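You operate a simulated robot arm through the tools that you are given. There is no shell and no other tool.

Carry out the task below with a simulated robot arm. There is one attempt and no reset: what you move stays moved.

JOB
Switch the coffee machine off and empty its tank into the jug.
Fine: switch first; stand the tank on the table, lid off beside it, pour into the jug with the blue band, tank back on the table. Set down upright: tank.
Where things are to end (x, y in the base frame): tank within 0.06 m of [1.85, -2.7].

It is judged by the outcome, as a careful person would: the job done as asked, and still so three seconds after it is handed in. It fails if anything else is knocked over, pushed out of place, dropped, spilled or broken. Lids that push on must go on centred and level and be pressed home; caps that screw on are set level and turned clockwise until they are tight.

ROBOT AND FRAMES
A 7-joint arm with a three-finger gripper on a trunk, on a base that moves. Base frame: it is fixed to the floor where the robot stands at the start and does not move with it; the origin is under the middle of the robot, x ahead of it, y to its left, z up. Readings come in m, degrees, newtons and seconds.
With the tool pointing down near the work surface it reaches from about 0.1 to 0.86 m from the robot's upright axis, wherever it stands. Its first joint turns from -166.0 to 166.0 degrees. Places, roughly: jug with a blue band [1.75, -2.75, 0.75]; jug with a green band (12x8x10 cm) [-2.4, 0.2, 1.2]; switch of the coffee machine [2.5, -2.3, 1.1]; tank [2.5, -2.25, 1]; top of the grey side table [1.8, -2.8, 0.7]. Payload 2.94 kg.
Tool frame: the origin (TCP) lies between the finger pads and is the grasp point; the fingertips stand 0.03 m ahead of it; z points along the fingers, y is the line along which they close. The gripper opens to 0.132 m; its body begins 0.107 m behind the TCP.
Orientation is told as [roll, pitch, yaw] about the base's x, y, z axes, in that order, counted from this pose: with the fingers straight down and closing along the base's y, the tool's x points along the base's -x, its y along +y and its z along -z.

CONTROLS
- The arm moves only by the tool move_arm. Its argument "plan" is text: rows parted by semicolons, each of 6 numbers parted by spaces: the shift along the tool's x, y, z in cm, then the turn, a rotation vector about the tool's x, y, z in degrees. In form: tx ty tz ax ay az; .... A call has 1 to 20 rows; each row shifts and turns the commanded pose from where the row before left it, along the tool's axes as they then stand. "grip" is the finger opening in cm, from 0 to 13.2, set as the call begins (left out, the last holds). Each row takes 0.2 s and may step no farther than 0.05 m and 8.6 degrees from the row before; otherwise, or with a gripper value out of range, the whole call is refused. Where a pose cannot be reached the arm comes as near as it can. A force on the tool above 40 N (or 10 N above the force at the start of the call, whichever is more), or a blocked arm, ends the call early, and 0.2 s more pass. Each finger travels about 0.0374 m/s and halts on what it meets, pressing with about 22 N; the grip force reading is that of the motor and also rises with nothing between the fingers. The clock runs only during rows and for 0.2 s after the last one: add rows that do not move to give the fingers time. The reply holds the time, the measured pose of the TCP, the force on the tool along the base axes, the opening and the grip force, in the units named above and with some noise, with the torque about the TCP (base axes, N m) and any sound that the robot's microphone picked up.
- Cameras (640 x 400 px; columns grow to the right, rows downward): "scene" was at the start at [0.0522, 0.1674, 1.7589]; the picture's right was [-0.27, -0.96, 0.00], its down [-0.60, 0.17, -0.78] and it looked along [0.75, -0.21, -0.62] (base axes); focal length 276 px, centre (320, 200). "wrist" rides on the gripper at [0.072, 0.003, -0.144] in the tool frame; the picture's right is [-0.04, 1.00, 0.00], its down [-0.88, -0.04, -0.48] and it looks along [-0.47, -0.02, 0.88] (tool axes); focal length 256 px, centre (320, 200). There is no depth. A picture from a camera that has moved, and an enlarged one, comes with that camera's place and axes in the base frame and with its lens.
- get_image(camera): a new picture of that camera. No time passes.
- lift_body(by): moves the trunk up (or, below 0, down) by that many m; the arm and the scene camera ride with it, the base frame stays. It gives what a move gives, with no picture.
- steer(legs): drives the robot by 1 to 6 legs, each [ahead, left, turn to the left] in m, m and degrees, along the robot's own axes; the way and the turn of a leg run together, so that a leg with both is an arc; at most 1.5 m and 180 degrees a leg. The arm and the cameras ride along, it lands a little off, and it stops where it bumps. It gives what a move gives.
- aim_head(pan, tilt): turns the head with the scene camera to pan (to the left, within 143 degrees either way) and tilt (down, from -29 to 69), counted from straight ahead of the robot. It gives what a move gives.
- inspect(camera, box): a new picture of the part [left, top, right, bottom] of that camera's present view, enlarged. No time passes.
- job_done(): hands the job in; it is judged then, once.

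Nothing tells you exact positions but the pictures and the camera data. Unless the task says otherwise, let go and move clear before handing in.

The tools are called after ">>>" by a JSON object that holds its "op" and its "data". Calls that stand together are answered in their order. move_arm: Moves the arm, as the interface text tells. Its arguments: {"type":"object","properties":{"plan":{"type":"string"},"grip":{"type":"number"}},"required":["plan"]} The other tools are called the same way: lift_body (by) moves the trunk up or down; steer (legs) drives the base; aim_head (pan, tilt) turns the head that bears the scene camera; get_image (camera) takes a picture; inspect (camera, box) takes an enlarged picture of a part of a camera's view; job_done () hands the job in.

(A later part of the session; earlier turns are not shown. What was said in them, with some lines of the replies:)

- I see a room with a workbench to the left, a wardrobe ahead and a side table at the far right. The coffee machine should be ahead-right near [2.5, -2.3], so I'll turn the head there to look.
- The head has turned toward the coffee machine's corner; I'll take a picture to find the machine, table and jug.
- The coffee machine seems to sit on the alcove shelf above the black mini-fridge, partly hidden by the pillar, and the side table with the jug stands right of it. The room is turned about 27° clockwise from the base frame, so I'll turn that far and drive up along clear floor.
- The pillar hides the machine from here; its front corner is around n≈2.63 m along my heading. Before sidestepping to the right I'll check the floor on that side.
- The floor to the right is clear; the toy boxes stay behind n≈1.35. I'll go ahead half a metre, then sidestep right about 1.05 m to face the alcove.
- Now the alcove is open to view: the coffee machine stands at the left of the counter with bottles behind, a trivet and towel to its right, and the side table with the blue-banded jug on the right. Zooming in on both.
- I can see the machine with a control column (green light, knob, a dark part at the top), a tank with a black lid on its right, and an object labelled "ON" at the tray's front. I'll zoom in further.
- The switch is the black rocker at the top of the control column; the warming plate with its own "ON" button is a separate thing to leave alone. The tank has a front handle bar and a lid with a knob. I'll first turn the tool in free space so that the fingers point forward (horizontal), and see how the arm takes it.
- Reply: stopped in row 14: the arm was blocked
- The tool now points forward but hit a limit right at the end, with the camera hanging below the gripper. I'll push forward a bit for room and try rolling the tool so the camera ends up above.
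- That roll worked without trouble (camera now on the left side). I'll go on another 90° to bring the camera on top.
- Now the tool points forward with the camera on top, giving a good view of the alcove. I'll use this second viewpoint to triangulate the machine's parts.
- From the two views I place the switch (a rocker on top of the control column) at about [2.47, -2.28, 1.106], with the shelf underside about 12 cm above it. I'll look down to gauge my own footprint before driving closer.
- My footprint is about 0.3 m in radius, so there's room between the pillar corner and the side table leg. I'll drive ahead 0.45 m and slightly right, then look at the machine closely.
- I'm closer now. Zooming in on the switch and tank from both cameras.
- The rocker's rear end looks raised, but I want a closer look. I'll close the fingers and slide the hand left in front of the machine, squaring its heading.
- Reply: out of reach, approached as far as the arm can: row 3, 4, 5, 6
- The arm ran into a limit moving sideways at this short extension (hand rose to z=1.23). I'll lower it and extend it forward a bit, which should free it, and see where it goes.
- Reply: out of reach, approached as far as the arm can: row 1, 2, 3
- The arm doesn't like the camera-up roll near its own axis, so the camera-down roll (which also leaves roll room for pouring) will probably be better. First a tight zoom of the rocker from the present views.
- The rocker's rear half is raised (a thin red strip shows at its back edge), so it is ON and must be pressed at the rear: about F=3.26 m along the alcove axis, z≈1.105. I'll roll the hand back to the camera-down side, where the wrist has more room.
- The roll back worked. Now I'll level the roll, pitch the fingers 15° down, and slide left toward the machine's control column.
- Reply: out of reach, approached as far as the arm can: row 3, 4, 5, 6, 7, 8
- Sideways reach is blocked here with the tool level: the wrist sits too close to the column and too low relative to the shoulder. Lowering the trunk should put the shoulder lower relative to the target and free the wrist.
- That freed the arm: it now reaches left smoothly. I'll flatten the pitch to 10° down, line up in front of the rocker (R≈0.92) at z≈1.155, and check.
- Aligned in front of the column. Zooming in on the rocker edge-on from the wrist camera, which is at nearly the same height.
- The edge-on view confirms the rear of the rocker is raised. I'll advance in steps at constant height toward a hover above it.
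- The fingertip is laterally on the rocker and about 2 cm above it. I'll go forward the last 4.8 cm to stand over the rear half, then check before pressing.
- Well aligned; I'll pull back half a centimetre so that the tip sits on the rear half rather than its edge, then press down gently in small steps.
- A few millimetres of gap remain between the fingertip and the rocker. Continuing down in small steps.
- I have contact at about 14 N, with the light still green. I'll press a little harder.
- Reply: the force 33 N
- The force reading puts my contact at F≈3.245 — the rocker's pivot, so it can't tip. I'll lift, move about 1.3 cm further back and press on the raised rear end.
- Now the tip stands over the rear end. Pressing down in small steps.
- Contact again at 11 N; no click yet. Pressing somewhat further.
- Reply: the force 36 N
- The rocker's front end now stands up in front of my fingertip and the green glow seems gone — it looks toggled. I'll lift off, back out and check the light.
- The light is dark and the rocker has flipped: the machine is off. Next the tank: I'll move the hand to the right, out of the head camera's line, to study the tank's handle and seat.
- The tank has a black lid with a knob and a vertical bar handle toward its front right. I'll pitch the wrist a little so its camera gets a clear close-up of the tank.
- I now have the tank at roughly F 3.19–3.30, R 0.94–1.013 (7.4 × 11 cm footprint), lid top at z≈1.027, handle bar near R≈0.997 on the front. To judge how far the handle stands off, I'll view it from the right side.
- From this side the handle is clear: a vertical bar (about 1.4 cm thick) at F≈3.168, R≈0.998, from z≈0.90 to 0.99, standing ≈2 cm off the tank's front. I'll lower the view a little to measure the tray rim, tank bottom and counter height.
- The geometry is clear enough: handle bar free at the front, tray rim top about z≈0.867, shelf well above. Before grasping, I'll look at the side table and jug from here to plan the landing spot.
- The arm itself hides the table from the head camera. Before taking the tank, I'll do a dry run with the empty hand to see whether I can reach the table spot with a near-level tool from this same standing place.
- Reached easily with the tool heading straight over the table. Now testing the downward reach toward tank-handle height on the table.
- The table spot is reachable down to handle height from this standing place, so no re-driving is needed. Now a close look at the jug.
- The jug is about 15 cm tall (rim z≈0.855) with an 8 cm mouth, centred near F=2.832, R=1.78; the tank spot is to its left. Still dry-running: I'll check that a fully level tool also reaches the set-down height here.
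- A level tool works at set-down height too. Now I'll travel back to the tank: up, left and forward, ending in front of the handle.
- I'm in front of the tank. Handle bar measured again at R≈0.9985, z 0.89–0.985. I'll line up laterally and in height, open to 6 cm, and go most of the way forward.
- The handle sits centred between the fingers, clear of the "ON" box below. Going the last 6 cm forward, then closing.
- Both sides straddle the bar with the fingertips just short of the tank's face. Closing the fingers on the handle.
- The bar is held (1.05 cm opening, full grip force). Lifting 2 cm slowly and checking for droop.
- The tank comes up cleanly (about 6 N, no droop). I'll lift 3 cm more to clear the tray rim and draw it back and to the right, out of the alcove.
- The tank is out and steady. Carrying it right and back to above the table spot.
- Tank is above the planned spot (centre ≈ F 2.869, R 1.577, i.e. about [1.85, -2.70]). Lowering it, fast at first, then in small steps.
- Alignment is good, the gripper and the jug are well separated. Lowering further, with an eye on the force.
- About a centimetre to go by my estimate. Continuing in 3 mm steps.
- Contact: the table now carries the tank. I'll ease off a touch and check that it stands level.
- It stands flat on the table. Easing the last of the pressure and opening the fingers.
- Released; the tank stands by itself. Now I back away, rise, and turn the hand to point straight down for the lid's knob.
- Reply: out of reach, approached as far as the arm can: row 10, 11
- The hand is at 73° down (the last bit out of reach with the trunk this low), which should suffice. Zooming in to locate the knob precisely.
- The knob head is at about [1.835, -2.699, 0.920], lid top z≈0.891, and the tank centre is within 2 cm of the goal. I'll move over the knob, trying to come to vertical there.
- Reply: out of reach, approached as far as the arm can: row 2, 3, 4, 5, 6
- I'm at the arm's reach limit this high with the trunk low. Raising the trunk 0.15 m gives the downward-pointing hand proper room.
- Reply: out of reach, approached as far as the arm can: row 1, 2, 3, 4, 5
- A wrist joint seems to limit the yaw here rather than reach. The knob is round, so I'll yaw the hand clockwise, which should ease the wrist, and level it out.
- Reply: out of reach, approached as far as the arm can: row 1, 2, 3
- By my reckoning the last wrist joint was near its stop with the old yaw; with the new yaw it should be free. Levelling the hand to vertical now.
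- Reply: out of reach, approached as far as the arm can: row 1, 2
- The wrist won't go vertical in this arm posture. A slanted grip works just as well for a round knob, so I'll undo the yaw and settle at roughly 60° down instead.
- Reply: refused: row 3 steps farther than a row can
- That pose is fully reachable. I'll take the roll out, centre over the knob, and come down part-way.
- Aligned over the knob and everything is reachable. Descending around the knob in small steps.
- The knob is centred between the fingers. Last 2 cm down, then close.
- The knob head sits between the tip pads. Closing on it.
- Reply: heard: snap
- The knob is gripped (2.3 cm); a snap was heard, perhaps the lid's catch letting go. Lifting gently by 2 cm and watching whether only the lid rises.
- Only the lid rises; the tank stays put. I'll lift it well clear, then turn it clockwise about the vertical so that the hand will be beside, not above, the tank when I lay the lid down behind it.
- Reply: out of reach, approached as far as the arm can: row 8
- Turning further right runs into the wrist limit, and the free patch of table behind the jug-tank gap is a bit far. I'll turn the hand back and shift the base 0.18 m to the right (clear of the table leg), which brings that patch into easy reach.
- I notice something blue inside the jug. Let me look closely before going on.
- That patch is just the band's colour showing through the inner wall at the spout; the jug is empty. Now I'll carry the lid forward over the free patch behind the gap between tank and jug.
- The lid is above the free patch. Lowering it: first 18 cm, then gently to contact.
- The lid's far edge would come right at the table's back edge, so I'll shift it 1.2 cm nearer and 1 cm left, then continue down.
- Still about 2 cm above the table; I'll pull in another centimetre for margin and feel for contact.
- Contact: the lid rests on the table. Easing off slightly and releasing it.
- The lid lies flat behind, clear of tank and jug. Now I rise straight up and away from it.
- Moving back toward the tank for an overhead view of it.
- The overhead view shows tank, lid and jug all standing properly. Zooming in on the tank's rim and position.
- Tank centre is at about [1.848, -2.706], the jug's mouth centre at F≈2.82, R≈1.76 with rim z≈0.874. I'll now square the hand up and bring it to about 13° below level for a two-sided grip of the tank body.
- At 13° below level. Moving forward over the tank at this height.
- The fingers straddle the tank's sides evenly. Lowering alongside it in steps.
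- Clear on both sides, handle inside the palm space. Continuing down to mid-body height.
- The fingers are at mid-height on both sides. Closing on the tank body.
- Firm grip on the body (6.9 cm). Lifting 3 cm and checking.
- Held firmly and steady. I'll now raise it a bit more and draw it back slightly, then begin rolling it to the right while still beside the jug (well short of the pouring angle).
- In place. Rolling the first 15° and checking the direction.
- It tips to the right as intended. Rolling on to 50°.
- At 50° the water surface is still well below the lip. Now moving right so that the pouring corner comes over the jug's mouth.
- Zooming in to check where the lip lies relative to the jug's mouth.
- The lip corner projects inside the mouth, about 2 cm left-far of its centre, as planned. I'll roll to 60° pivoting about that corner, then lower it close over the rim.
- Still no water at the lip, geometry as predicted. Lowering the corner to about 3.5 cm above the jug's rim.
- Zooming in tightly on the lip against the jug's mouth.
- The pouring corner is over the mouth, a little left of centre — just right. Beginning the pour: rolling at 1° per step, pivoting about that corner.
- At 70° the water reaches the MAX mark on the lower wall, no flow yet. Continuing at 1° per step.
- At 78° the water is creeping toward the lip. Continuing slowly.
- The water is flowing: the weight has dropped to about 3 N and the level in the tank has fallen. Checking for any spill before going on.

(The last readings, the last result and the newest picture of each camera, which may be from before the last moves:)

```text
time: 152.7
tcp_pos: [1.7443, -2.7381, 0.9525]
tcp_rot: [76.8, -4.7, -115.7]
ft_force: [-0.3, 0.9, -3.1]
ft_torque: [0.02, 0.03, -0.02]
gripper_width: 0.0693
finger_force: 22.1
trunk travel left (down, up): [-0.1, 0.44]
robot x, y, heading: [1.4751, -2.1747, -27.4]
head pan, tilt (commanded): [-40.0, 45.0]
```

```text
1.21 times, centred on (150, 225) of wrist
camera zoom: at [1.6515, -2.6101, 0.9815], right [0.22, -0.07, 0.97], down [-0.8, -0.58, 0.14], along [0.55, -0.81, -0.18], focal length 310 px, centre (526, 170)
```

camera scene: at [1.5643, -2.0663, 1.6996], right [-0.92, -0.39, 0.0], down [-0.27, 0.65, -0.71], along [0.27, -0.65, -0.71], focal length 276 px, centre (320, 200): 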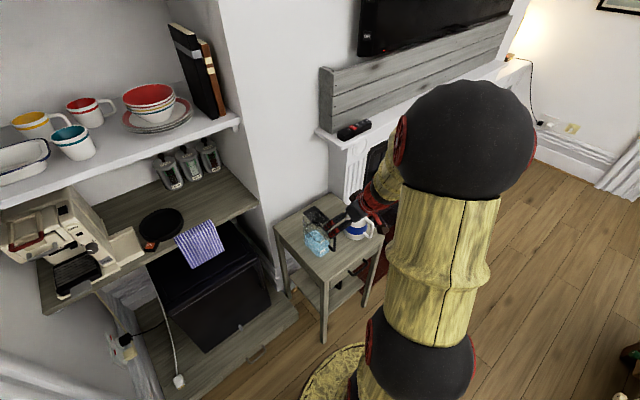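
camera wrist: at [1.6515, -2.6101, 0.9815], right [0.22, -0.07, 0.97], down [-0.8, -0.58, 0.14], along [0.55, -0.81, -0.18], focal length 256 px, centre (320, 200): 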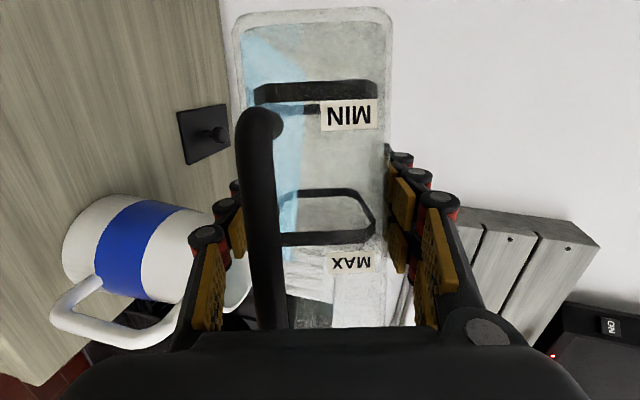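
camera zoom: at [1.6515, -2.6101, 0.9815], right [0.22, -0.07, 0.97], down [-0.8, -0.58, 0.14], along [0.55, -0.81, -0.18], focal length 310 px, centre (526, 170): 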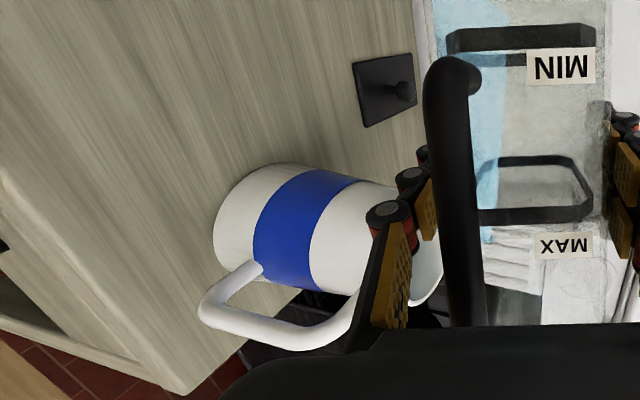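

No spill visible anywhere. Continuing the pour.

>>> {"op": "move_arm", "data": {"plan": "-0.065 0.154 0 0 0 1; -0.065 0.154 0 0 0 1; -0.065 0.154 0 0 0 1; -0.065 0.154 0 0 0 1; -0.065 0.154 0 0 0 1; -0.065 0.154 0 0 0 1; -0.065 0.154 0 0 0 1; -0.065 0.154 0 0 0 1; -0.065 0.154 0 0 0 1; -0.065 0.154 0 0 0 1; 0 0 0 0 0 0; 0 0 0 0 0 0"}}

>>> {"op": "inspect", "data": {"camera": "scene", "box": [300, 150, 390, 250]}}

>>> {"op": "get_image", "data": {"camera": "wrist"}}

```text
time: 155.3
tcp_pos: [1.7452, -2.7454, 0.9674]
tcp_rot: [76.8, 5.0, -118.0]
ft_force: [0.3, -0.6, -2.9]
ft_torque: [-0.03, 0.04, 0.0]
gripper_width: 0.0693
finger_force: 22.1
trunk travel left (down, up): [-0.1, 0.44]
robot x, y, heading: [1.4765, -2.1757, -27.4]
head pan, tilt (commanded): [-40.0, 45.0]
```

```text
4.00 times, centred on (345, 200) of scene
camera zoom: at [1.5647, -2.0669, 1.5996], right [-0.92, -0.39, 0.0], down [-0.27, 0.65, -0.71], along [0.27, -0.65, -0.71], focal length 1105 px, centre (220, 200)
```

zoom: 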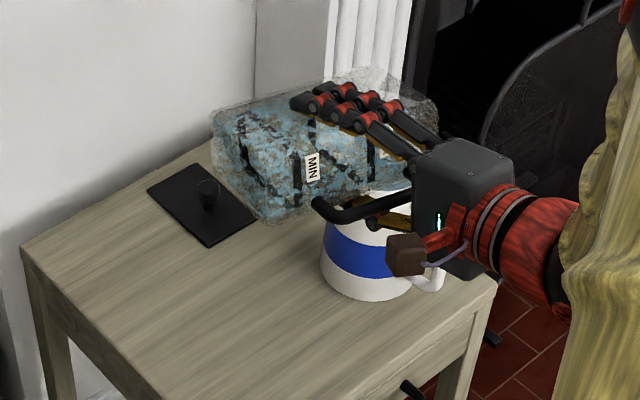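

```text
taken
camera wrist: at [1.6547, -2.6196, 1.0089], right [0.14, -0.22, 0.97], down [-0.83, -0.56, -0.01], along [0.54, -0.8, -0.26], focal length 256 px, centre (320, 200)
```

wrist: 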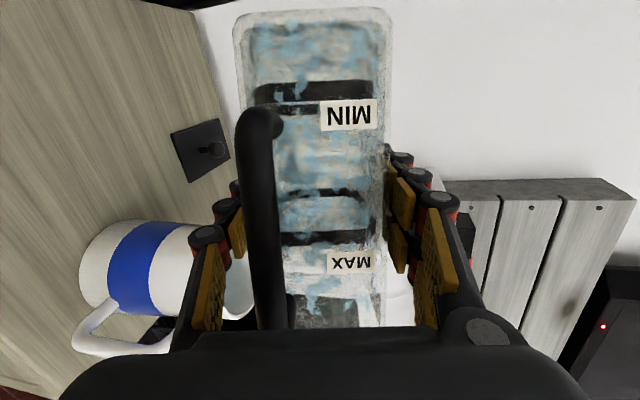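

At 95° only a thin film is left clinging inside. Rolling further to drain it completely.

>>> {"op": "move_arm", "data": {"plan": "-0.13 0.31 0 0 0 2; -0.13 0.31 0 0 0 2; -0.13 0.31 0 0 0 2; -0.13 0.31 0 0 0 2; -0.13 0.31 0 0 0 2; -0.13 0.31 0 0 0 2; -0.13 0.31 0 0 0 2; -0.13 0.31 0 0 0 2; -0.13 0.31 0 0 0 2; -0.13 0.31 0 0 0 2; -0.13 0.31 0 0 0 2; -0.13 0.31 0 0 0 2; -0.13 0.31 0 0 0 2; 0 0 0 0 0 0; 0 0 0 0 0 0; 0 0 0 0 0 0"}}

>>> {"op": "inspect", "data": {"camera": "scene", "box": [300, 150, 390, 250]}}

>>> {"op": "get_image", "data": {"camera": "wrist"}}

```text
time: 158.7
tcp_pos: [1.738, -2.7743, 0.999]
tcp_rot: [74.7, 30.3, -124.7]
ft_force: [0.7, 0.0, -1.8]
ft_torque: [0.0, 0.06, 0.02]
gripper_width: 0.0695
finger_force: 22.2
trunk travel left (down, up): [-0.1, 0.44]
robot x, y, heading: [1.4764, -2.1716, -27.3]
head pan, tilt (commanded): [-40.0, 45.0]
```

```text
4.00 times, centred on (345, 200) of scene
camera zoom: at [1.5647, -2.0669, 1.5996], right [-0.92, -0.39, 0.0], down [-0.27, 0.65, -0.71], along [0.27, -0.65, -0.71], focal length 1105 px, centre (220, 200)
```

zoom: 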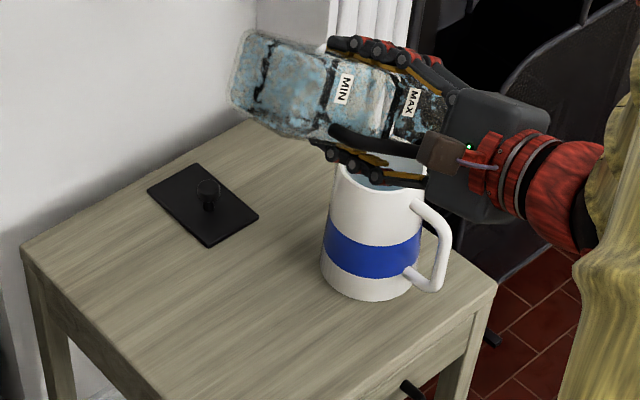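

```text
taken
camera wrist: at [1.6495, -2.6613, 1.0709], right [-0.08, -0.58, 0.81], down [-0.84, -0.39, -0.37], along [0.53, -0.71, -0.46], focal length 256 px, centre (320, 200)
```

wrist: 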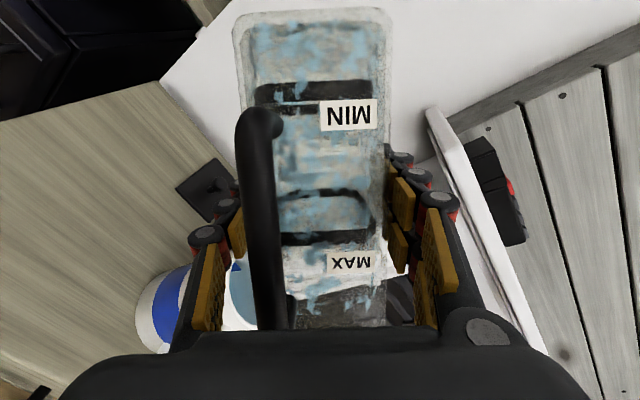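

The tank weighs only about 2 N now and the jug shows water inside. I'll roll a bit further and wait, so the last drops run out.

>>> {"op": "move_arm", "data": {"plan": "-0.13 0.31 0 0 0 2; -0.13 0.31 0 0 0 2; -0.13 0.31 0 0 0 2; -0.13 0.31 0 0 0 2; -0.13 0.31 0 0 0 2; -0.13 0.31 0 0 0 2; -0.13 0.31 0 0 0 2; 0 0 0 0 0 0; 0 0 0 0 0 0; 0 0 0 0 0 0; 0 0 0 0 0 0; 0 0 0 0 0 0; 0 0 0 0 0 0; 0 0 0 0 0 0; 0 0 0 0 0 0"}}

>>> {"op": "inspect", "data": {"camera": "scene", "box": [300, 150, 390, 250]}}

>>> {"op": "inspect", "data": {"camera": "wrist", "box": [100, 0, 420, 360]}}

```text
time: 161.9
tcp_pos: [1.7322, -2.7939, 1.0106]
tcp_rot: [71.7, 43.7, -129.7]
ft_force: [1.0, -0.1, -2.4]
ft_torque: [0.01, 0.03, 0.01]
gripper_width: 0.0697
finger_force: 22.5
trunk travel left (down, up): [-0.1, 0.44]
robot x, y, heading: [1.4707, -2.1746, -27.4]
head pan, tilt (commanded): [-40.0, 45.0]
```

```text
4.00 times, centred on (345, 200) of scene
camera zoom: at [1.5647, -2.0669, 1.5996], right [-0.92, -0.39, 0.0], down [-0.27, 0.65, -0.71], along [0.27, -0.65, -0.71], focal length 1105 px, centre (220, 200)
```

zoom: 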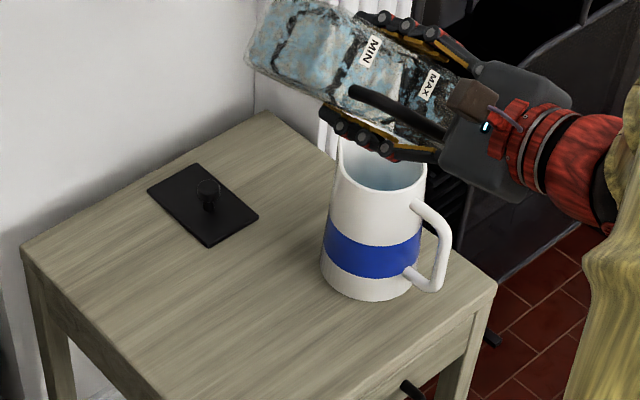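

```text
1.11 times, centred on (260, 180) of wrist
camera zoom: at [1.6395, -2.6921, 1.0959], right [-0.2, -0.73, 0.66], down [-0.81, -0.25, -0.52], along [0.55, -0.64, -0.54], focal length 284 px, centre (387, 222)
```

zoom: 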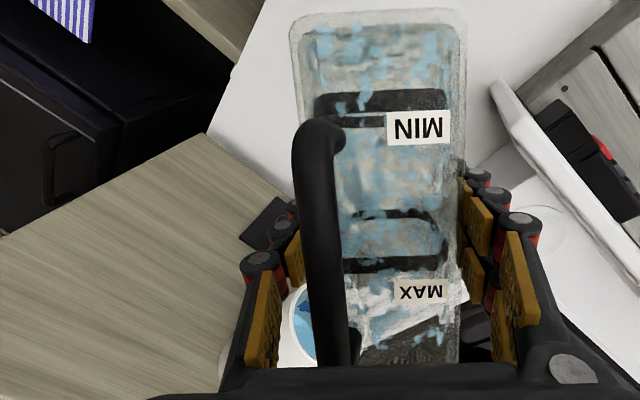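

The jug holds the water and the table is dry. A thin film still shows on the tank's walls, so I'll tip a little further and give it more time to drip.

>>> {"op": "move_arm", "data": {"plan": "-0.13 0.31 0 0 0 2; -0.13 0.31 0 0 0 2; -0.13 0.31 0 0 0 2; -0.13 0.31 0 0 0 2; -0.13 0.31 0 0 0 2; -0.13 0.31 0 0 0 2; -0.13 0.31 0 0 0 2; 0 0 0 0 0 0; 0 0 0 0 0 0; 0 0 0 0 0 0; 0 0 0 0 0 0; 0 0 0 0 0 0; 0 0 0 0 0 0; 0 0 0 0 0 0; 0 0 0 0 0 0; 0 0 0 0 0 0; 0 0 0 0 0 0; 0 0 0 0 0 0; 0 0 0 0 0 0; 0 0 0 0 0 0"}}

>>> {"op": "inspect", "data": {"camera": "scene", "box": [300, 140, 390, 240]}}

>>> {"op": "get_image", "data": {"camera": "wrist"}}

```text
time: 166.1
tcp_pos: [1.7279, -2.7836, 0.9754]
tcp_rot: [65.5, 56.7, -137.7]
ft_force: [2.5, 1.3, 4.5]
ft_torque: [0.03, -0.3, 0.11]
gripper_width: 0.0696
finger_force: 21.5
out of reach, approached as far as the arm can: row 5, 6, 7
trunk travel left (down, up): [-0.1, 0.44]
robot x, y, heading: [1.4765, -2.1751, -27.3]
head pan, tilt (commanded): [-40.0, 45.0]
```

```text
4.00 times, centred on (345, 190) of scene
camera zoom: at [1.5647, -2.0663, 1.5996], right [-0.92, -0.39, 0.0], down [-0.27, 0.65, -0.71], along [0.27, -0.65, -0.71], focal length 1105 px, centre (220, 240)
```

zoom: 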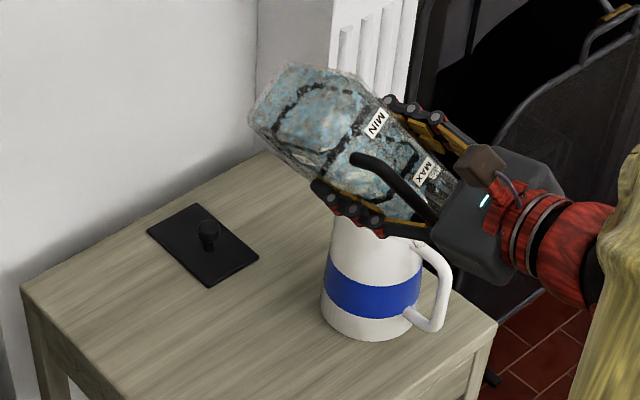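

```text
taken
camera wrist: at [1.6319, -2.6962, 1.0698], right [-0.3, -0.83, 0.46], down [-0.76, -0.08, -0.65], along [0.58, -0.55, -0.61], focal length 256 px, centre (320, 200)
```

wrist: 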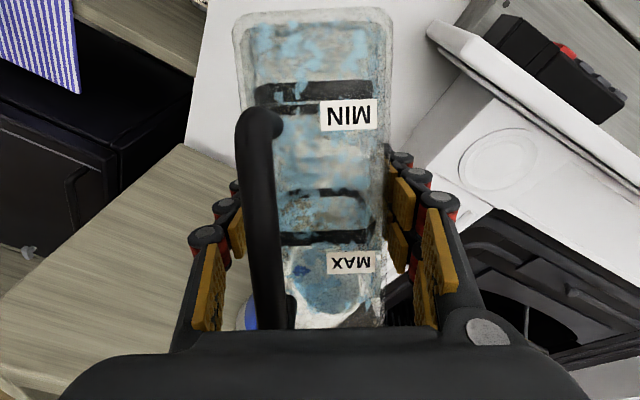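

The arm met a limit at the end and sagged, so the tank's lip is touching the jug (a few newtons). I'll lift straight up at once.

>>> {"op": "move_arm", "data": {"plan": "0.84 0.49 -0.22 0 0 0; 0.84 0.49 -0.22 0 0 0; 0.84 0.49 -0.22 0 0 0; 0.84 0.49 -0.22 0 0 0; 0 0 0 0 0 0"}}

>>> {"op": "inspect", "data": {"camera": "scene", "box": [300, 140, 390, 240]}}

```text
time: 167.3
tcp_pos: [1.7297, -2.7715, 0.9863]
tcp_rot: [65.4, 56.7, -137.7]
ft_force: [0.6, 0.4, -0.9]
ft_torque: [0.04, 0.04, -0.02]
gripper_width: 0.0695
finger_force: 22.1
out of reach, approached as far as the arm can: row 1, 2, 3, 4
trunk travel left (down, up): [-0.1, 0.44]
robot x, y, heading: [1.4739, -2.1715, -27.2]
head pan, tilt (commanded): [-40.0, 45.0]
```

```text
4.00 times, centred on (345, 190) of scene
camera zoom: at [1.5647, -2.0668, 1.5996], right [-0.92, -0.39, 0.0], down [-0.27, 0.65, -0.71], along [0.27, -0.65, -0.71], focal length 1105 px, centre (220, 240)
```

zoom: 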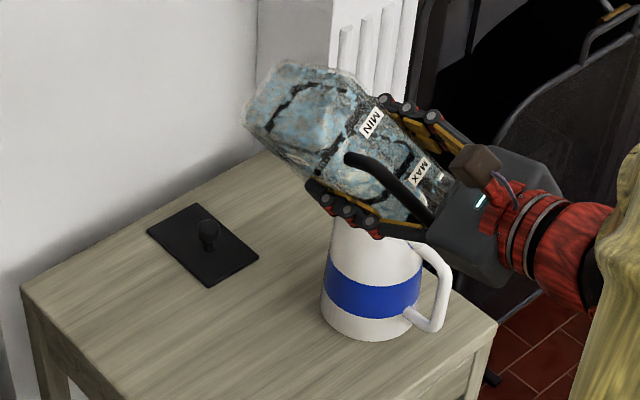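

Contact is gone and the jug hasn't moved. I'll use the trunk to lift everything straight up another 6 cm, then roll back.

>>> {"op": "lift_body", "data": {"by": 0.06}}

>>> {"op": "inspect", "data": {"camera": "scene", "box": [290, 150, 400, 270]}}

>>> {"op": "get_image", "data": {"camera": "wrist"}}

```text
time: 168.3
tcp_pos: [1.7303, -2.771, 1.0445]
tcp_rot: [65.5, 56.7, -137.8]
ft_force: [0.2, -1.1, -2.1]
ft_torque: [-0.03, 0.0, 0.02]
gripper_width: 0.0696
finger_force: 21.4
trunk travel left (down, up): [-0.16, 0.38]
robot x, y, heading: [1.4748, -2.173, -27.1]
head pan, tilt (commanded): [-40.0, 45.0]
```

```text
3.33 times, centred on (345, 210) of scene
camera zoom: at [1.5647, -2.0671, 1.6595], right [-0.92, -0.39, 0.0], down [-0.27, 0.65, -0.71], along [0.27, -0.65, -0.71], focal length 921 px, centre (237, 167)
```

zoom: 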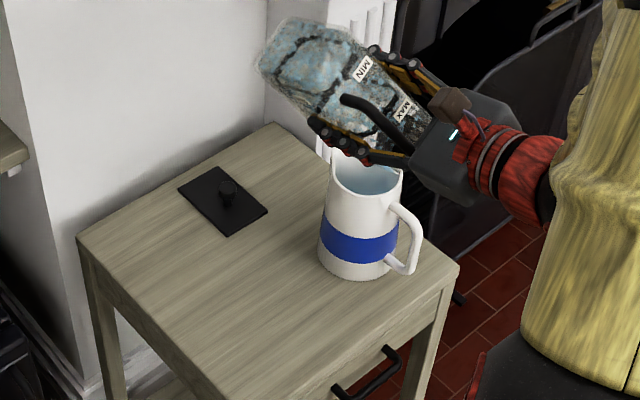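

```text
taken
camera wrist: at [1.6333, -2.6839, 1.1391], right [-0.3, -0.83, 0.46], down [-0.76, -0.08, -0.65], along [0.58, -0.55, -0.61], focal length 256 px, centre (320, 200)
```

wrist: 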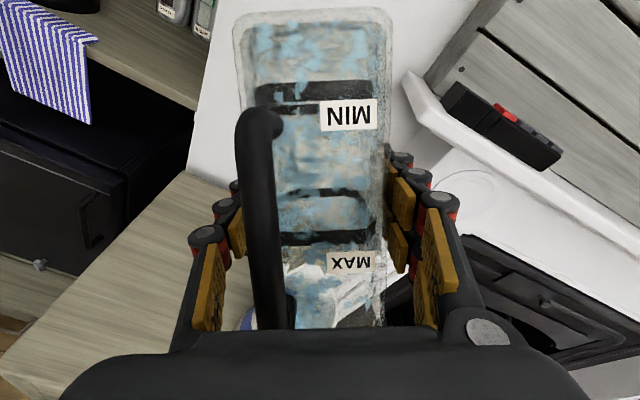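

The jug stands full and upright and the tank weighs only ~2 N — empty. It hangs well above the jug, so I can roll it back upright in place.

>>> {"op": "move_arm", "data": {"plan": "0 0 0 0 0 -6; 0 0 0 0 0 -8; 0 0 0 0 0 -8; 0 0 0 0 0 -8; 0 0 0 0 0 -8; 0 0 0 0 0 -8; 0 0 0 0 0 -8; 0 0 0 0 0 -8; 0 0 0 0 0 -8; 0 0 0 0 0 -8; 0 0 0 0 0 0"}}

>>> {"op": "get_image", "data": {"camera": "wrist"}}

```text
time: 170.7
tcp_pos: [1.7311, -2.7705, 1.0455]
tcp_rot: [76.1, -18.5, -112.4]
ft_force: [0.2, -0.7, -2.2]
ft_torque: [-0.02, 0.03, -0.02]
gripper_width: 0.0695
finger_force: 21.9
trunk travel left (down, up): [-0.16, 0.38]
robot x, y, heading: [1.474, -2.18, -27.4]
head pan, tilt (commanded): [-40.0, 45.0]
```

```text
taken
camera wrist: at [1.632, -2.6438, 1.0572], right [0.32, 0.15, 0.93], down [-0.74, -0.57, 0.35], along [0.59, -0.81, -0.07], focal length 256 px, centre (320, 200)
```

wrist: 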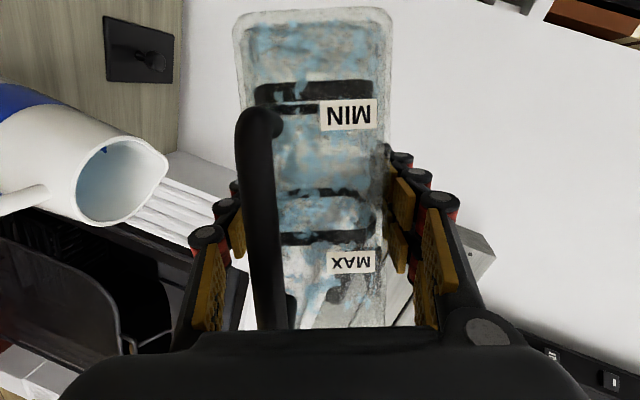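

Rolling the rest of the way to upright.

>>> {"op": "move_arm", "data": {"plan": "0 0 0 0 0 -8; 0 0 0 0 0 -8; 0 0 0 0 0 -8; 0 0 0 0 0 -8; 0 0 0 0 0 -8; 0 0 0 0 0 -8; 0 0 0 0 0 -8; 0 0 0 0 0 -8; 0 0 0 0 0 -7.3; 0 0 0 0 0 0"}}

>>> {"op": "get_image", "data": {"camera": "wrist"}}

>>> {"op": "inspect", "data": {"camera": "scene", "box": [290, 150, 400, 270]}}

```text
time: 172.9
tcp_pos: [1.7293, -2.7715, 1.0447]
tcp_rot: [-1.0, -76.9, -25.8]
ft_force: [-0.3, -0.1, -2.5]
ft_torque: [0.02, 0.03, 0.01]
gripper_width: 0.0696
finger_force: 21.9
trunk travel left (down, up): [-0.16, 0.38]
robot x, y, heading: [1.4747, -2.1734, -27.0]
head pan, tilt (commanded): [-40.0, 45.0]
```

```text
taken
camera wrist: at [1.5913, -2.6984, 1.0072], right [0.46, 0.89, 0.04], down [-0.25, 0.09, 0.96], along [0.85, -0.45, 0.26], focal length 256 px, centre (320, 200)
```

wrist: 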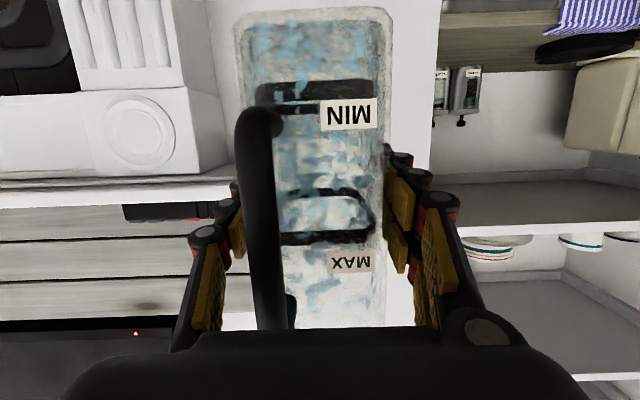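

```text
3.33 times, centred on (345, 210) of scene
camera zoom: at [1.5647, -2.0669, 1.6596], right [-0.92, -0.39, 0.0], down [-0.27, 0.65, -0.71], along [0.27, -0.65, -0.71], focal length 921 px, centre (237, 167)
```

zoom: 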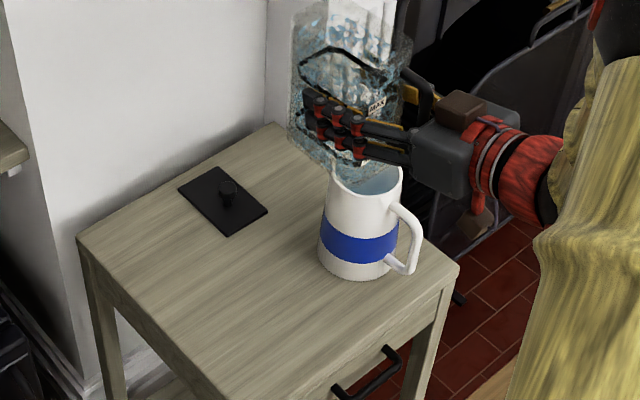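

Upright again and empty. Moving it left to above its place on the table, then lowering the trunk to its former height.

>>> {"op": "move_arm", "data": {"plan": "-0.35 2.93 1.49 0 0 0; -0.35 2.93 1.49 0 0 0; -0.35 2.93 1.49 0 0 0; -0.35 2.93 1.49 0 0 0; 0 0 0 0 0 0"}}

>>> {"op": "lift_body", "data": {"by": -0.06}}

>>> {"op": "inspect", "data": {"camera": "scene", "box": [280, 120, 400, 260]}}

```text
time: 174.1
tcp_pos: [1.8381, -2.6936, 1.0436]
tcp_rot: [-0.7, -76.9, -26.1]
ft_force: [0.2, -0.1, -2.1]
ft_torque: [0.02, 0.01, -0.04]
gripper_width: 0.0696
finger_force: 22.1
trunk travel left (down, up): [-0.16, 0.38]
robot x, y, heading: [1.4709, -2.1741, -27.0]
head pan, tilt (commanded): [-40.0, 45.0]
```

```text
time: 175.1
tcp_pos: [1.8378, -2.6936, 0.9833]
tcp_rot: [-0.8, -76.9, -26.0]
ft_force: [-0.3, 0.3, -2.2]
ft_torque: [0.01, 0.05, 0.01]
gripper_width: 0.0696
finger_force: 22.0
trunk travel left (down, up): [-0.1, 0.44]
robot x, y, heading: [1.473, -2.1713, -27.3]
head pan, tilt (commanded): [-40.0, 45.0]
```

```text
2.86 times, centred on (340, 190) of scene
camera zoom: at [1.5647, -2.0667, 1.5997], right [-0.92, -0.39, 0.0], down [-0.27, 0.65, -0.71], along [0.27, -0.65, -0.71], focal length 789 px, centre (263, 229)
```

zoom: 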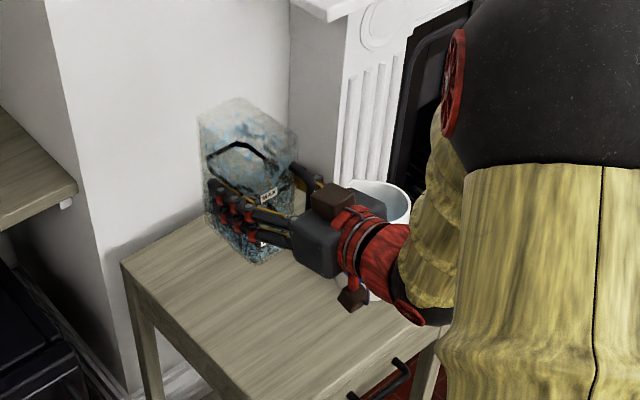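

Over the spot. Lowering the tank to the table: quickly at first, then by feel.

>>> {"op": "move_arm", "data": {"plan": "3 0 0.7 0 0 0.3; 3 0 0.7 0 0 0; 3 0 0.7 0 0 0; 3 0 0.7 0 0 0; 2.5 0 0.58 0 0 0; 0 0 0 0 0 0"}}

>>> {"op": "get_image", "data": {"camera": "wrist"}}

>>> {"op": "inspect", "data": {"camera": "scene", "box": [280, 120, 400, 260]}}

```text
time: 176.5
tcp_pos: [1.8395, -2.6917, 0.8341]
tcp_rot: [0.6, -76.9, -27.4]
ft_force: [-0.7, -0.2, -2.2]
ft_torque: [-0.01, 0.04, 0.02]
gripper_width: 0.0696
finger_force: 22.4
trunk travel left (down, up): [-0.1, 0.44]
robot x, y, heading: [1.4762, -2.1758, -27.3]
head pan, tilt (commanded): [-40.0, 45.0]
```

```text
taken
camera wrist: at [1.6998, -2.6183, 0.7967], right [0.46, 0.89, 0.04], down [-0.25, 0.08, 0.96], along [0.85, -0.46, 0.26], focal length 256 px, centre (320, 200)
```

wrist: 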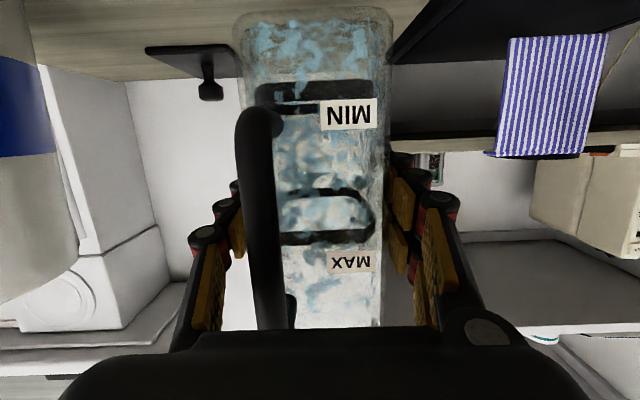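

```text
2.86 times, centred on (340, 190) of scene
camera zoom: at [1.5649, -2.0671, 1.5997], right [-0.92, -0.39, 0.0], down [-0.27, 0.65, -0.71], along [0.27, -0.65, -0.71], focal length 789 px, centre (263, 229)
```

zoom: 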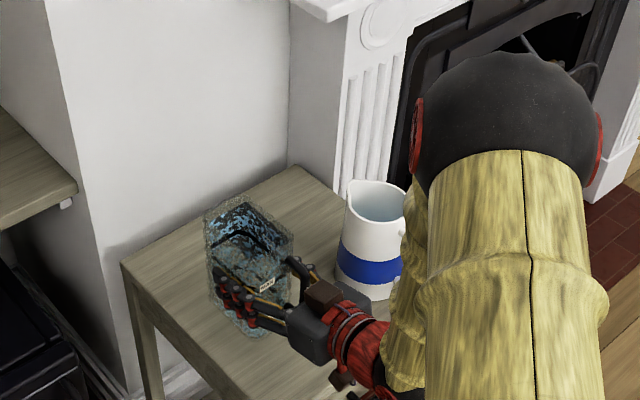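

Attitude is exactly as when I picked it up; it will stand at about [1.852, -2.699]. Last 3 cm gently.

>>> {"op": "move_arm", "data": {"plan": "0.8 0 0.19 0 0 0; 0.8 0 0.19 0 0 0; 0.5 0 0.12 0 0 0; 0.3 0 0.07 0 0 0; 0 0 0 0 0 0"}}

```text
time: 177.7
tcp_pos: [1.8385, -2.694, 0.8098]
tcp_rot: [0.6, -76.8, -27.4]
ft_force: [0.9, 0.3, -1.8]
ft_torque: [-0.02, -0.01, 0.01]
gripper_width: 0.0694
finger_force: 22.7
trunk travel left (down, up): [-0.1, 0.44]
robot x, y, heading: [1.4769, -2.171, -27.5]
head pan, tilt (commanded): [-40.0, 45.0]
```

>>> {"op": "move_arm", "data": {"plan": "0.2 0 0.05 0 0 0; 0.2 0 0.05 0 0 0; 0.15 0 0.03 0 0 0; 0 0 0 0 0 0"}}

```text
time: 178.7
tcp_pos: [1.8377, -2.6932, 0.8059]
tcp_rot: [0.1, -77.0, -27.0]
ft_force: [3.2, 0.6, 11.1]
ft_torque: [0.25, -0.19, 0.05]
gripper_width: 0.0698
finger_force: 21.7
trunk travel left (down, up): [-0.1, 0.44]
robot x, y, heading: [1.473, -2.1715, -27.1]
head pan, tilt (commanded): [-40.0, 45.0]
```

Contact with the table. Easing off and opening the fingers.

>>> {"op": "move_arm", "data": {"plan": "-0.12 0 -0.03 0 0 0; 0 0 0 0 0 0"}}

>>> {"op": "move_arm", "data": {"plan": "0 0 0 0 0 0; 0 0 0 0 0 0; 0 0 0 0 0 0; 0 0 0 0 0 0; 0 0 0 0 0 0; 0 0 0 0 0 0", "grip": 13}}

>>> {"op": "get_image", "data": {"camera": "wrist"}}

>>> {"op": "inspect", "data": {"camera": "scene", "box": [280, 120, 400, 260]}}

```text
time: 179.3
tcp_pos: [1.8363, -2.6939, 0.8062]
tcp_rot: [0.3, -76.9, -27.2]
ft_force: [1.7, -2.5, 5.8]
ft_torque: [-0.62, -0.46, -0.04]
gripper_width: 0.0694
finger_force: 21.6
trunk travel left (down, up): [-0.1, 0.44]
robot x, y, heading: [1.4759, -2.1737, -27.4]
head pan, tilt (commanded): [-40.0, 45.0]
```

```text
time: 180.7
tcp_pos: [1.8385, -2.6939, 0.8063]
tcp_rot: [0.4, -76.9, -27.4]
ft_force: [0.9, -0.7, 0.2]
ft_torque: [0.01, -0.01, 0.03]
gripper_width: 0.1302
finger_force: 0.0
trunk travel left (down, up): [-0.1, 0.44]
robot x, y, heading: [1.4723, -2.1714, -27.4]
head pan, tilt (commanded): [-40.0, 45.0]
```

```text
taken
camera wrist: at [1.6991, -2.6199, 0.7675], right [0.46, 0.89, 0.04], down [-0.25, 0.08, 0.96], along [0.85, -0.46, 0.26], focal length 256 px, centre (320, 200)
```

wrist: 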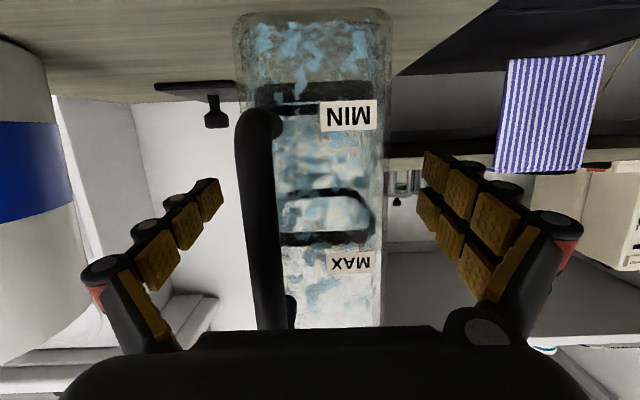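

```text
2.86 times, centred on (340, 190) of scene
camera zoom: at [1.5647, -2.0667, 1.5996], right [-0.92, -0.39, 0.0], down [-0.27, 0.65, -0.71], along [0.27, -0.65, -0.71], focal length 789 px, centre (263, 229)
```

zoom: 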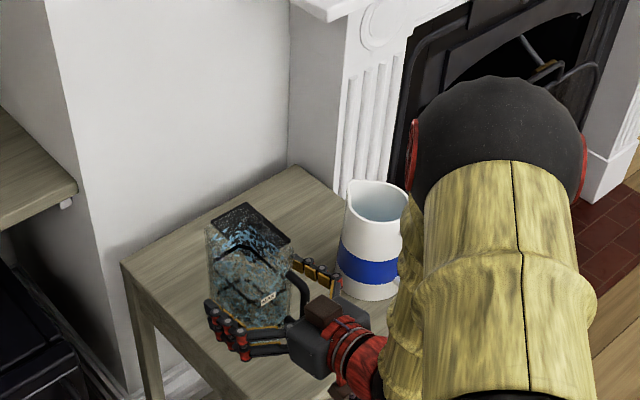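

Released and standing. Rising straight up around it, then moving away.

>>> {"op": "move_arm", "data": {"plan": "-1.5 0 -0.35 0 0 0; -2.92 0 -0.68 0 0 0; -2.92 0 -0.68 0 0 0; -2.92 0 -0.68 0 0 0; -2.92 0 -0.68 0 0 0; -2.92 0 -0.68 0 0 0; -2.92 0 -0.68 0 0 0; 0 0 0 0 0 0"}}

>>> {"op": "lift_body", "data": {"by": 0.12}}

>>> {"op": "inspect", "data": {"camera": "scene", "box": [280, 150, 400, 290]}}

>>> {"op": "get_image", "data": {"camera": "wrist"}}

```text
time: 182.5
tcp_pos: [1.837, -2.6947, 1.0009]
tcp_rot: [0.6, -77.0, -27.3]
ft_force: [0.3, -0.9, 0.0]
ft_torque: [0.0, 0.0, 0.01]
gripper_width: 0.1301
finger_force: 0.1
trunk travel left (down, up): [-0.1, 0.44]
robot x, y, heading: [1.4719, -2.174, -27.1]
head pan, tilt (commanded): [-40.0, 45.0]
```

```text
time: 184.0
tcp_pos: [1.8358, -2.6972, 1.1199]
tcp_rot: [0.6, -76.8, -27.4]
ft_force: [0.3, -0.5, -0.1]
ft_torque: [-0.03, 0.04, -0.01]
gripper_width: 0.1301
finger_force: 0.0
trunk travel left (down, up): [-0.22, 0.32]
robot x, y, heading: [1.4755, -2.1716, -27.1]
head pan, tilt (commanded): [-40.0, 45.0]
```

```text
2.86 times, centred on (340, 220) of scene
camera zoom: at [1.5647, -2.0668, 1.7195], right [-0.92, -0.39, 0.0], down [-0.27, 0.65, -0.71], along [0.27, -0.65, -0.71], focal length 789 px, centre (263, 143)
```

zoom: 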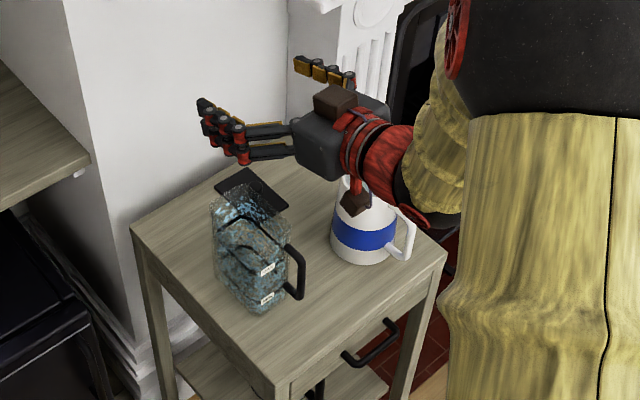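

```text
taken
camera wrist: at [1.6981, -2.6219, 1.0823], right [0.46, 0.89, 0.04], down [-0.25, 0.08, 0.96], along [0.85, -0.46, 0.26], focal length 256 px, centre (320, 200)
```

wrist: 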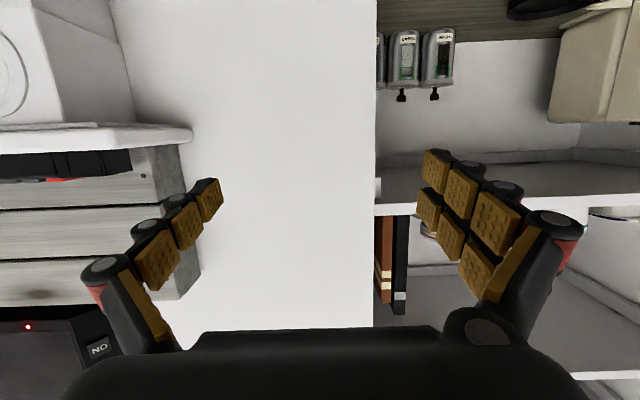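

Everything stands. I'll back off and pitch the wrist camera down to inspect the tank's inside, the lid and the jug from above.

>>> {"op": "move_arm", "data": {"plan": "0.8 0 -3.6 0 0 0; 0.8 0 -3.6 0 0 0; 0.8 0 -3.6 0 0 0; 0.8 0 -3.6 0 0 0; 0 0 0 0 7 0; 0 0 0 0 7 0; 0 0 0 0 7 0; 0 0 0 0 7 0; 0 0 0 0 7 0; 0 0 0 0 7 0; 0 0 0 0 7 0; 0 0 0 0 0 0"}}

>>> {"op": "get_image", "data": {"camera": "wrist"}}

>>> {"op": "inspect", "data": {"camera": "wrist", "box": [140, 30, 380, 230]}}

```text
time: 186.6
tcp_pos: [1.7068, -2.6298, 1.1216]
tcp_rot: [0.2, -27.8, -26.9]
ft_force: [0.2, -1.0, 0.5]
ft_torque: [-0.02, 0.01, 0.03]
gripper_width: 0.1301
finger_force: 0.1
trunk travel left (down, up): [-0.22, 0.32]
robot x, y, heading: [1.4684, -2.1729, -27.2]
head pan, tilt (commanded): [-40.0, 45.0]
```

```text
taken
camera wrist: at [1.5895, -2.5675, 1.2148], right [0.49, 0.87, 0.02], down [0.48, -0.29, 0.83], along [0.73, -0.39, -0.56], focal length 256 px, centre (320, 200)
```

wrist: 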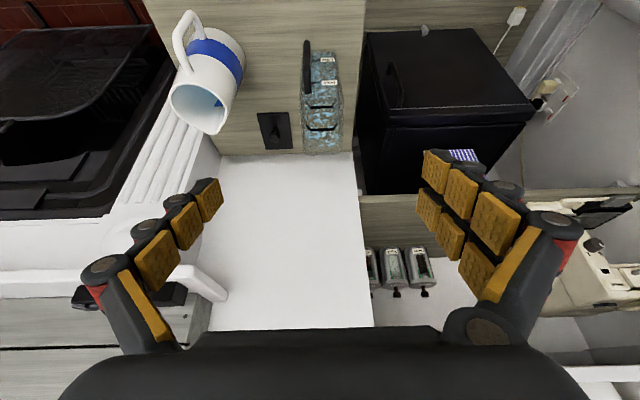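

```text
2.00 times, centred on (260, 130) of wrist
camera zoom: at [1.5895, -2.5675, 1.2148], right [0.49, 0.87, 0.02], down [0.48, -0.29, 0.83], along [0.73, -0.39, -0.56], focal length 512 px, centre (440, 340)
```

zoom: 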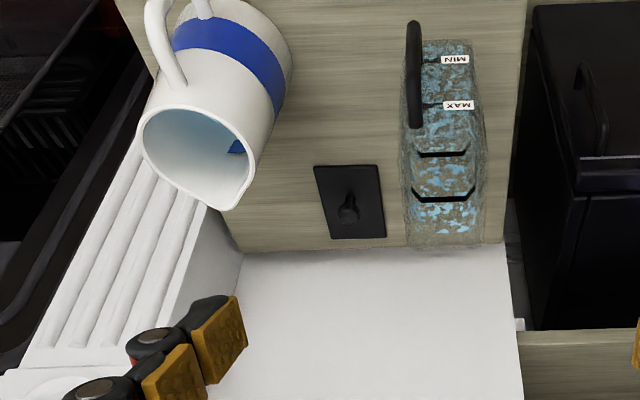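

Tank upright and open, lid flat beside it, jug undisturbed with the water in it, table dry. A last check of the coffee machine and the surroundings with the head camera.

>>> {"op": "aim_head", "data": {"pan": 15, "tilt": 35}}

>>> {"op": "get_image", "data": {"camera": "scene"}}

>>> {"op": "inspect", "data": {"camera": "scene", "box": [250, 150, 400, 270]}}

```text
time: 187.8
tcp_pos: [1.7051, -2.6297, 1.1216]
tcp_rot: [0.1, -28.0, -27.0]
ft_force: [-0.6, 0.6, 0.2]
ft_torque: [0.01, 0.0, -0.03]
gripper_width: 0.1298
finger_force: 0.2
trunk travel left (down, up): [-0.22, 0.32]
robot x, y, heading: [1.4738, -2.1726, -27.2]
head pan, tilt (commanded): [15.0, 35.0]
```

```text
taken
camera scene: at [1.6193, -2.0104, 1.7344], right [-0.21, -0.98, 0.0], down [-0.56, 0.12, -0.82], along [0.8, -0.18, -0.57], focal length 276 px, centre (320, 200)
```

scene: 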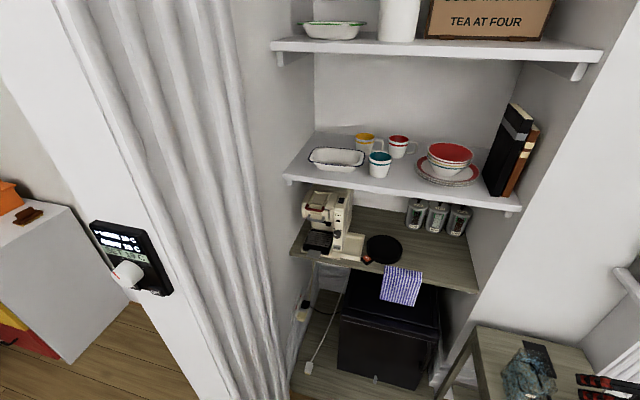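

```text
3.33 times, centred on (325, 210) of scene
camera zoom: at [1.6193, -2.0104, 1.7344], right [-0.21, -0.98, 0.0], down [-0.56, 0.12, -0.82], along [0.8, -0.18, -0.57], focal length 921 px, centre (303, 167)
```

zoom: 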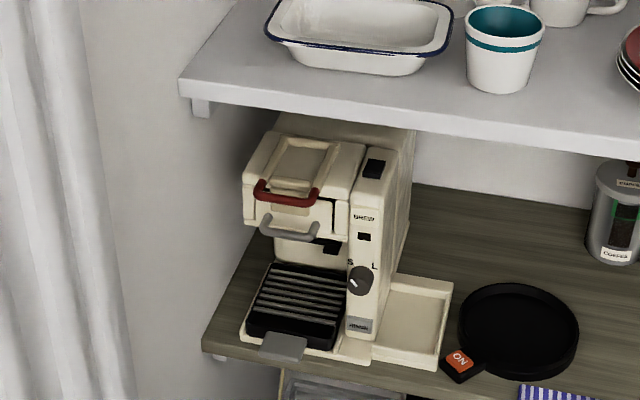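

The machine's light is out and nothing else has shifted: the tank stands at about [1.85, -2.70], empty and upright with its lid beside it. The water is in the blue-banded jug and the hand is clear, so I'm handing the job in.

>>> {"op": "job_done", "data": {}}

```text
The job is handed in.
```

The coffee machine is off, and the tank's water is in the jug with the blue band. The job is handed in.

- **Switch:** I pressed the rocker on top of the machine first; the green light went dark and stayed dark. I left the warming plate's own "ON" button alone.
- **Tank:** It stands upright and open on the side table at about [1.85, -2.70], within the 0.06 m limit. It went from roughly 5 N to about 2 N on the gripper. A thin wet film still shows on its inner walls, but there is no water standing in it.
- **Lid:** It lies flat on the table behind the tank and clear of it. A snap was heard when I gripped its knob. It then lifted off freely, and I saw no damage.
- **Jug:** The tank's lip rested lightly on the jug's rim (about 6 N) near the end of the pour, when the arm reached a limit. I lifted off at once; the jug did not move and the table stayed dry.
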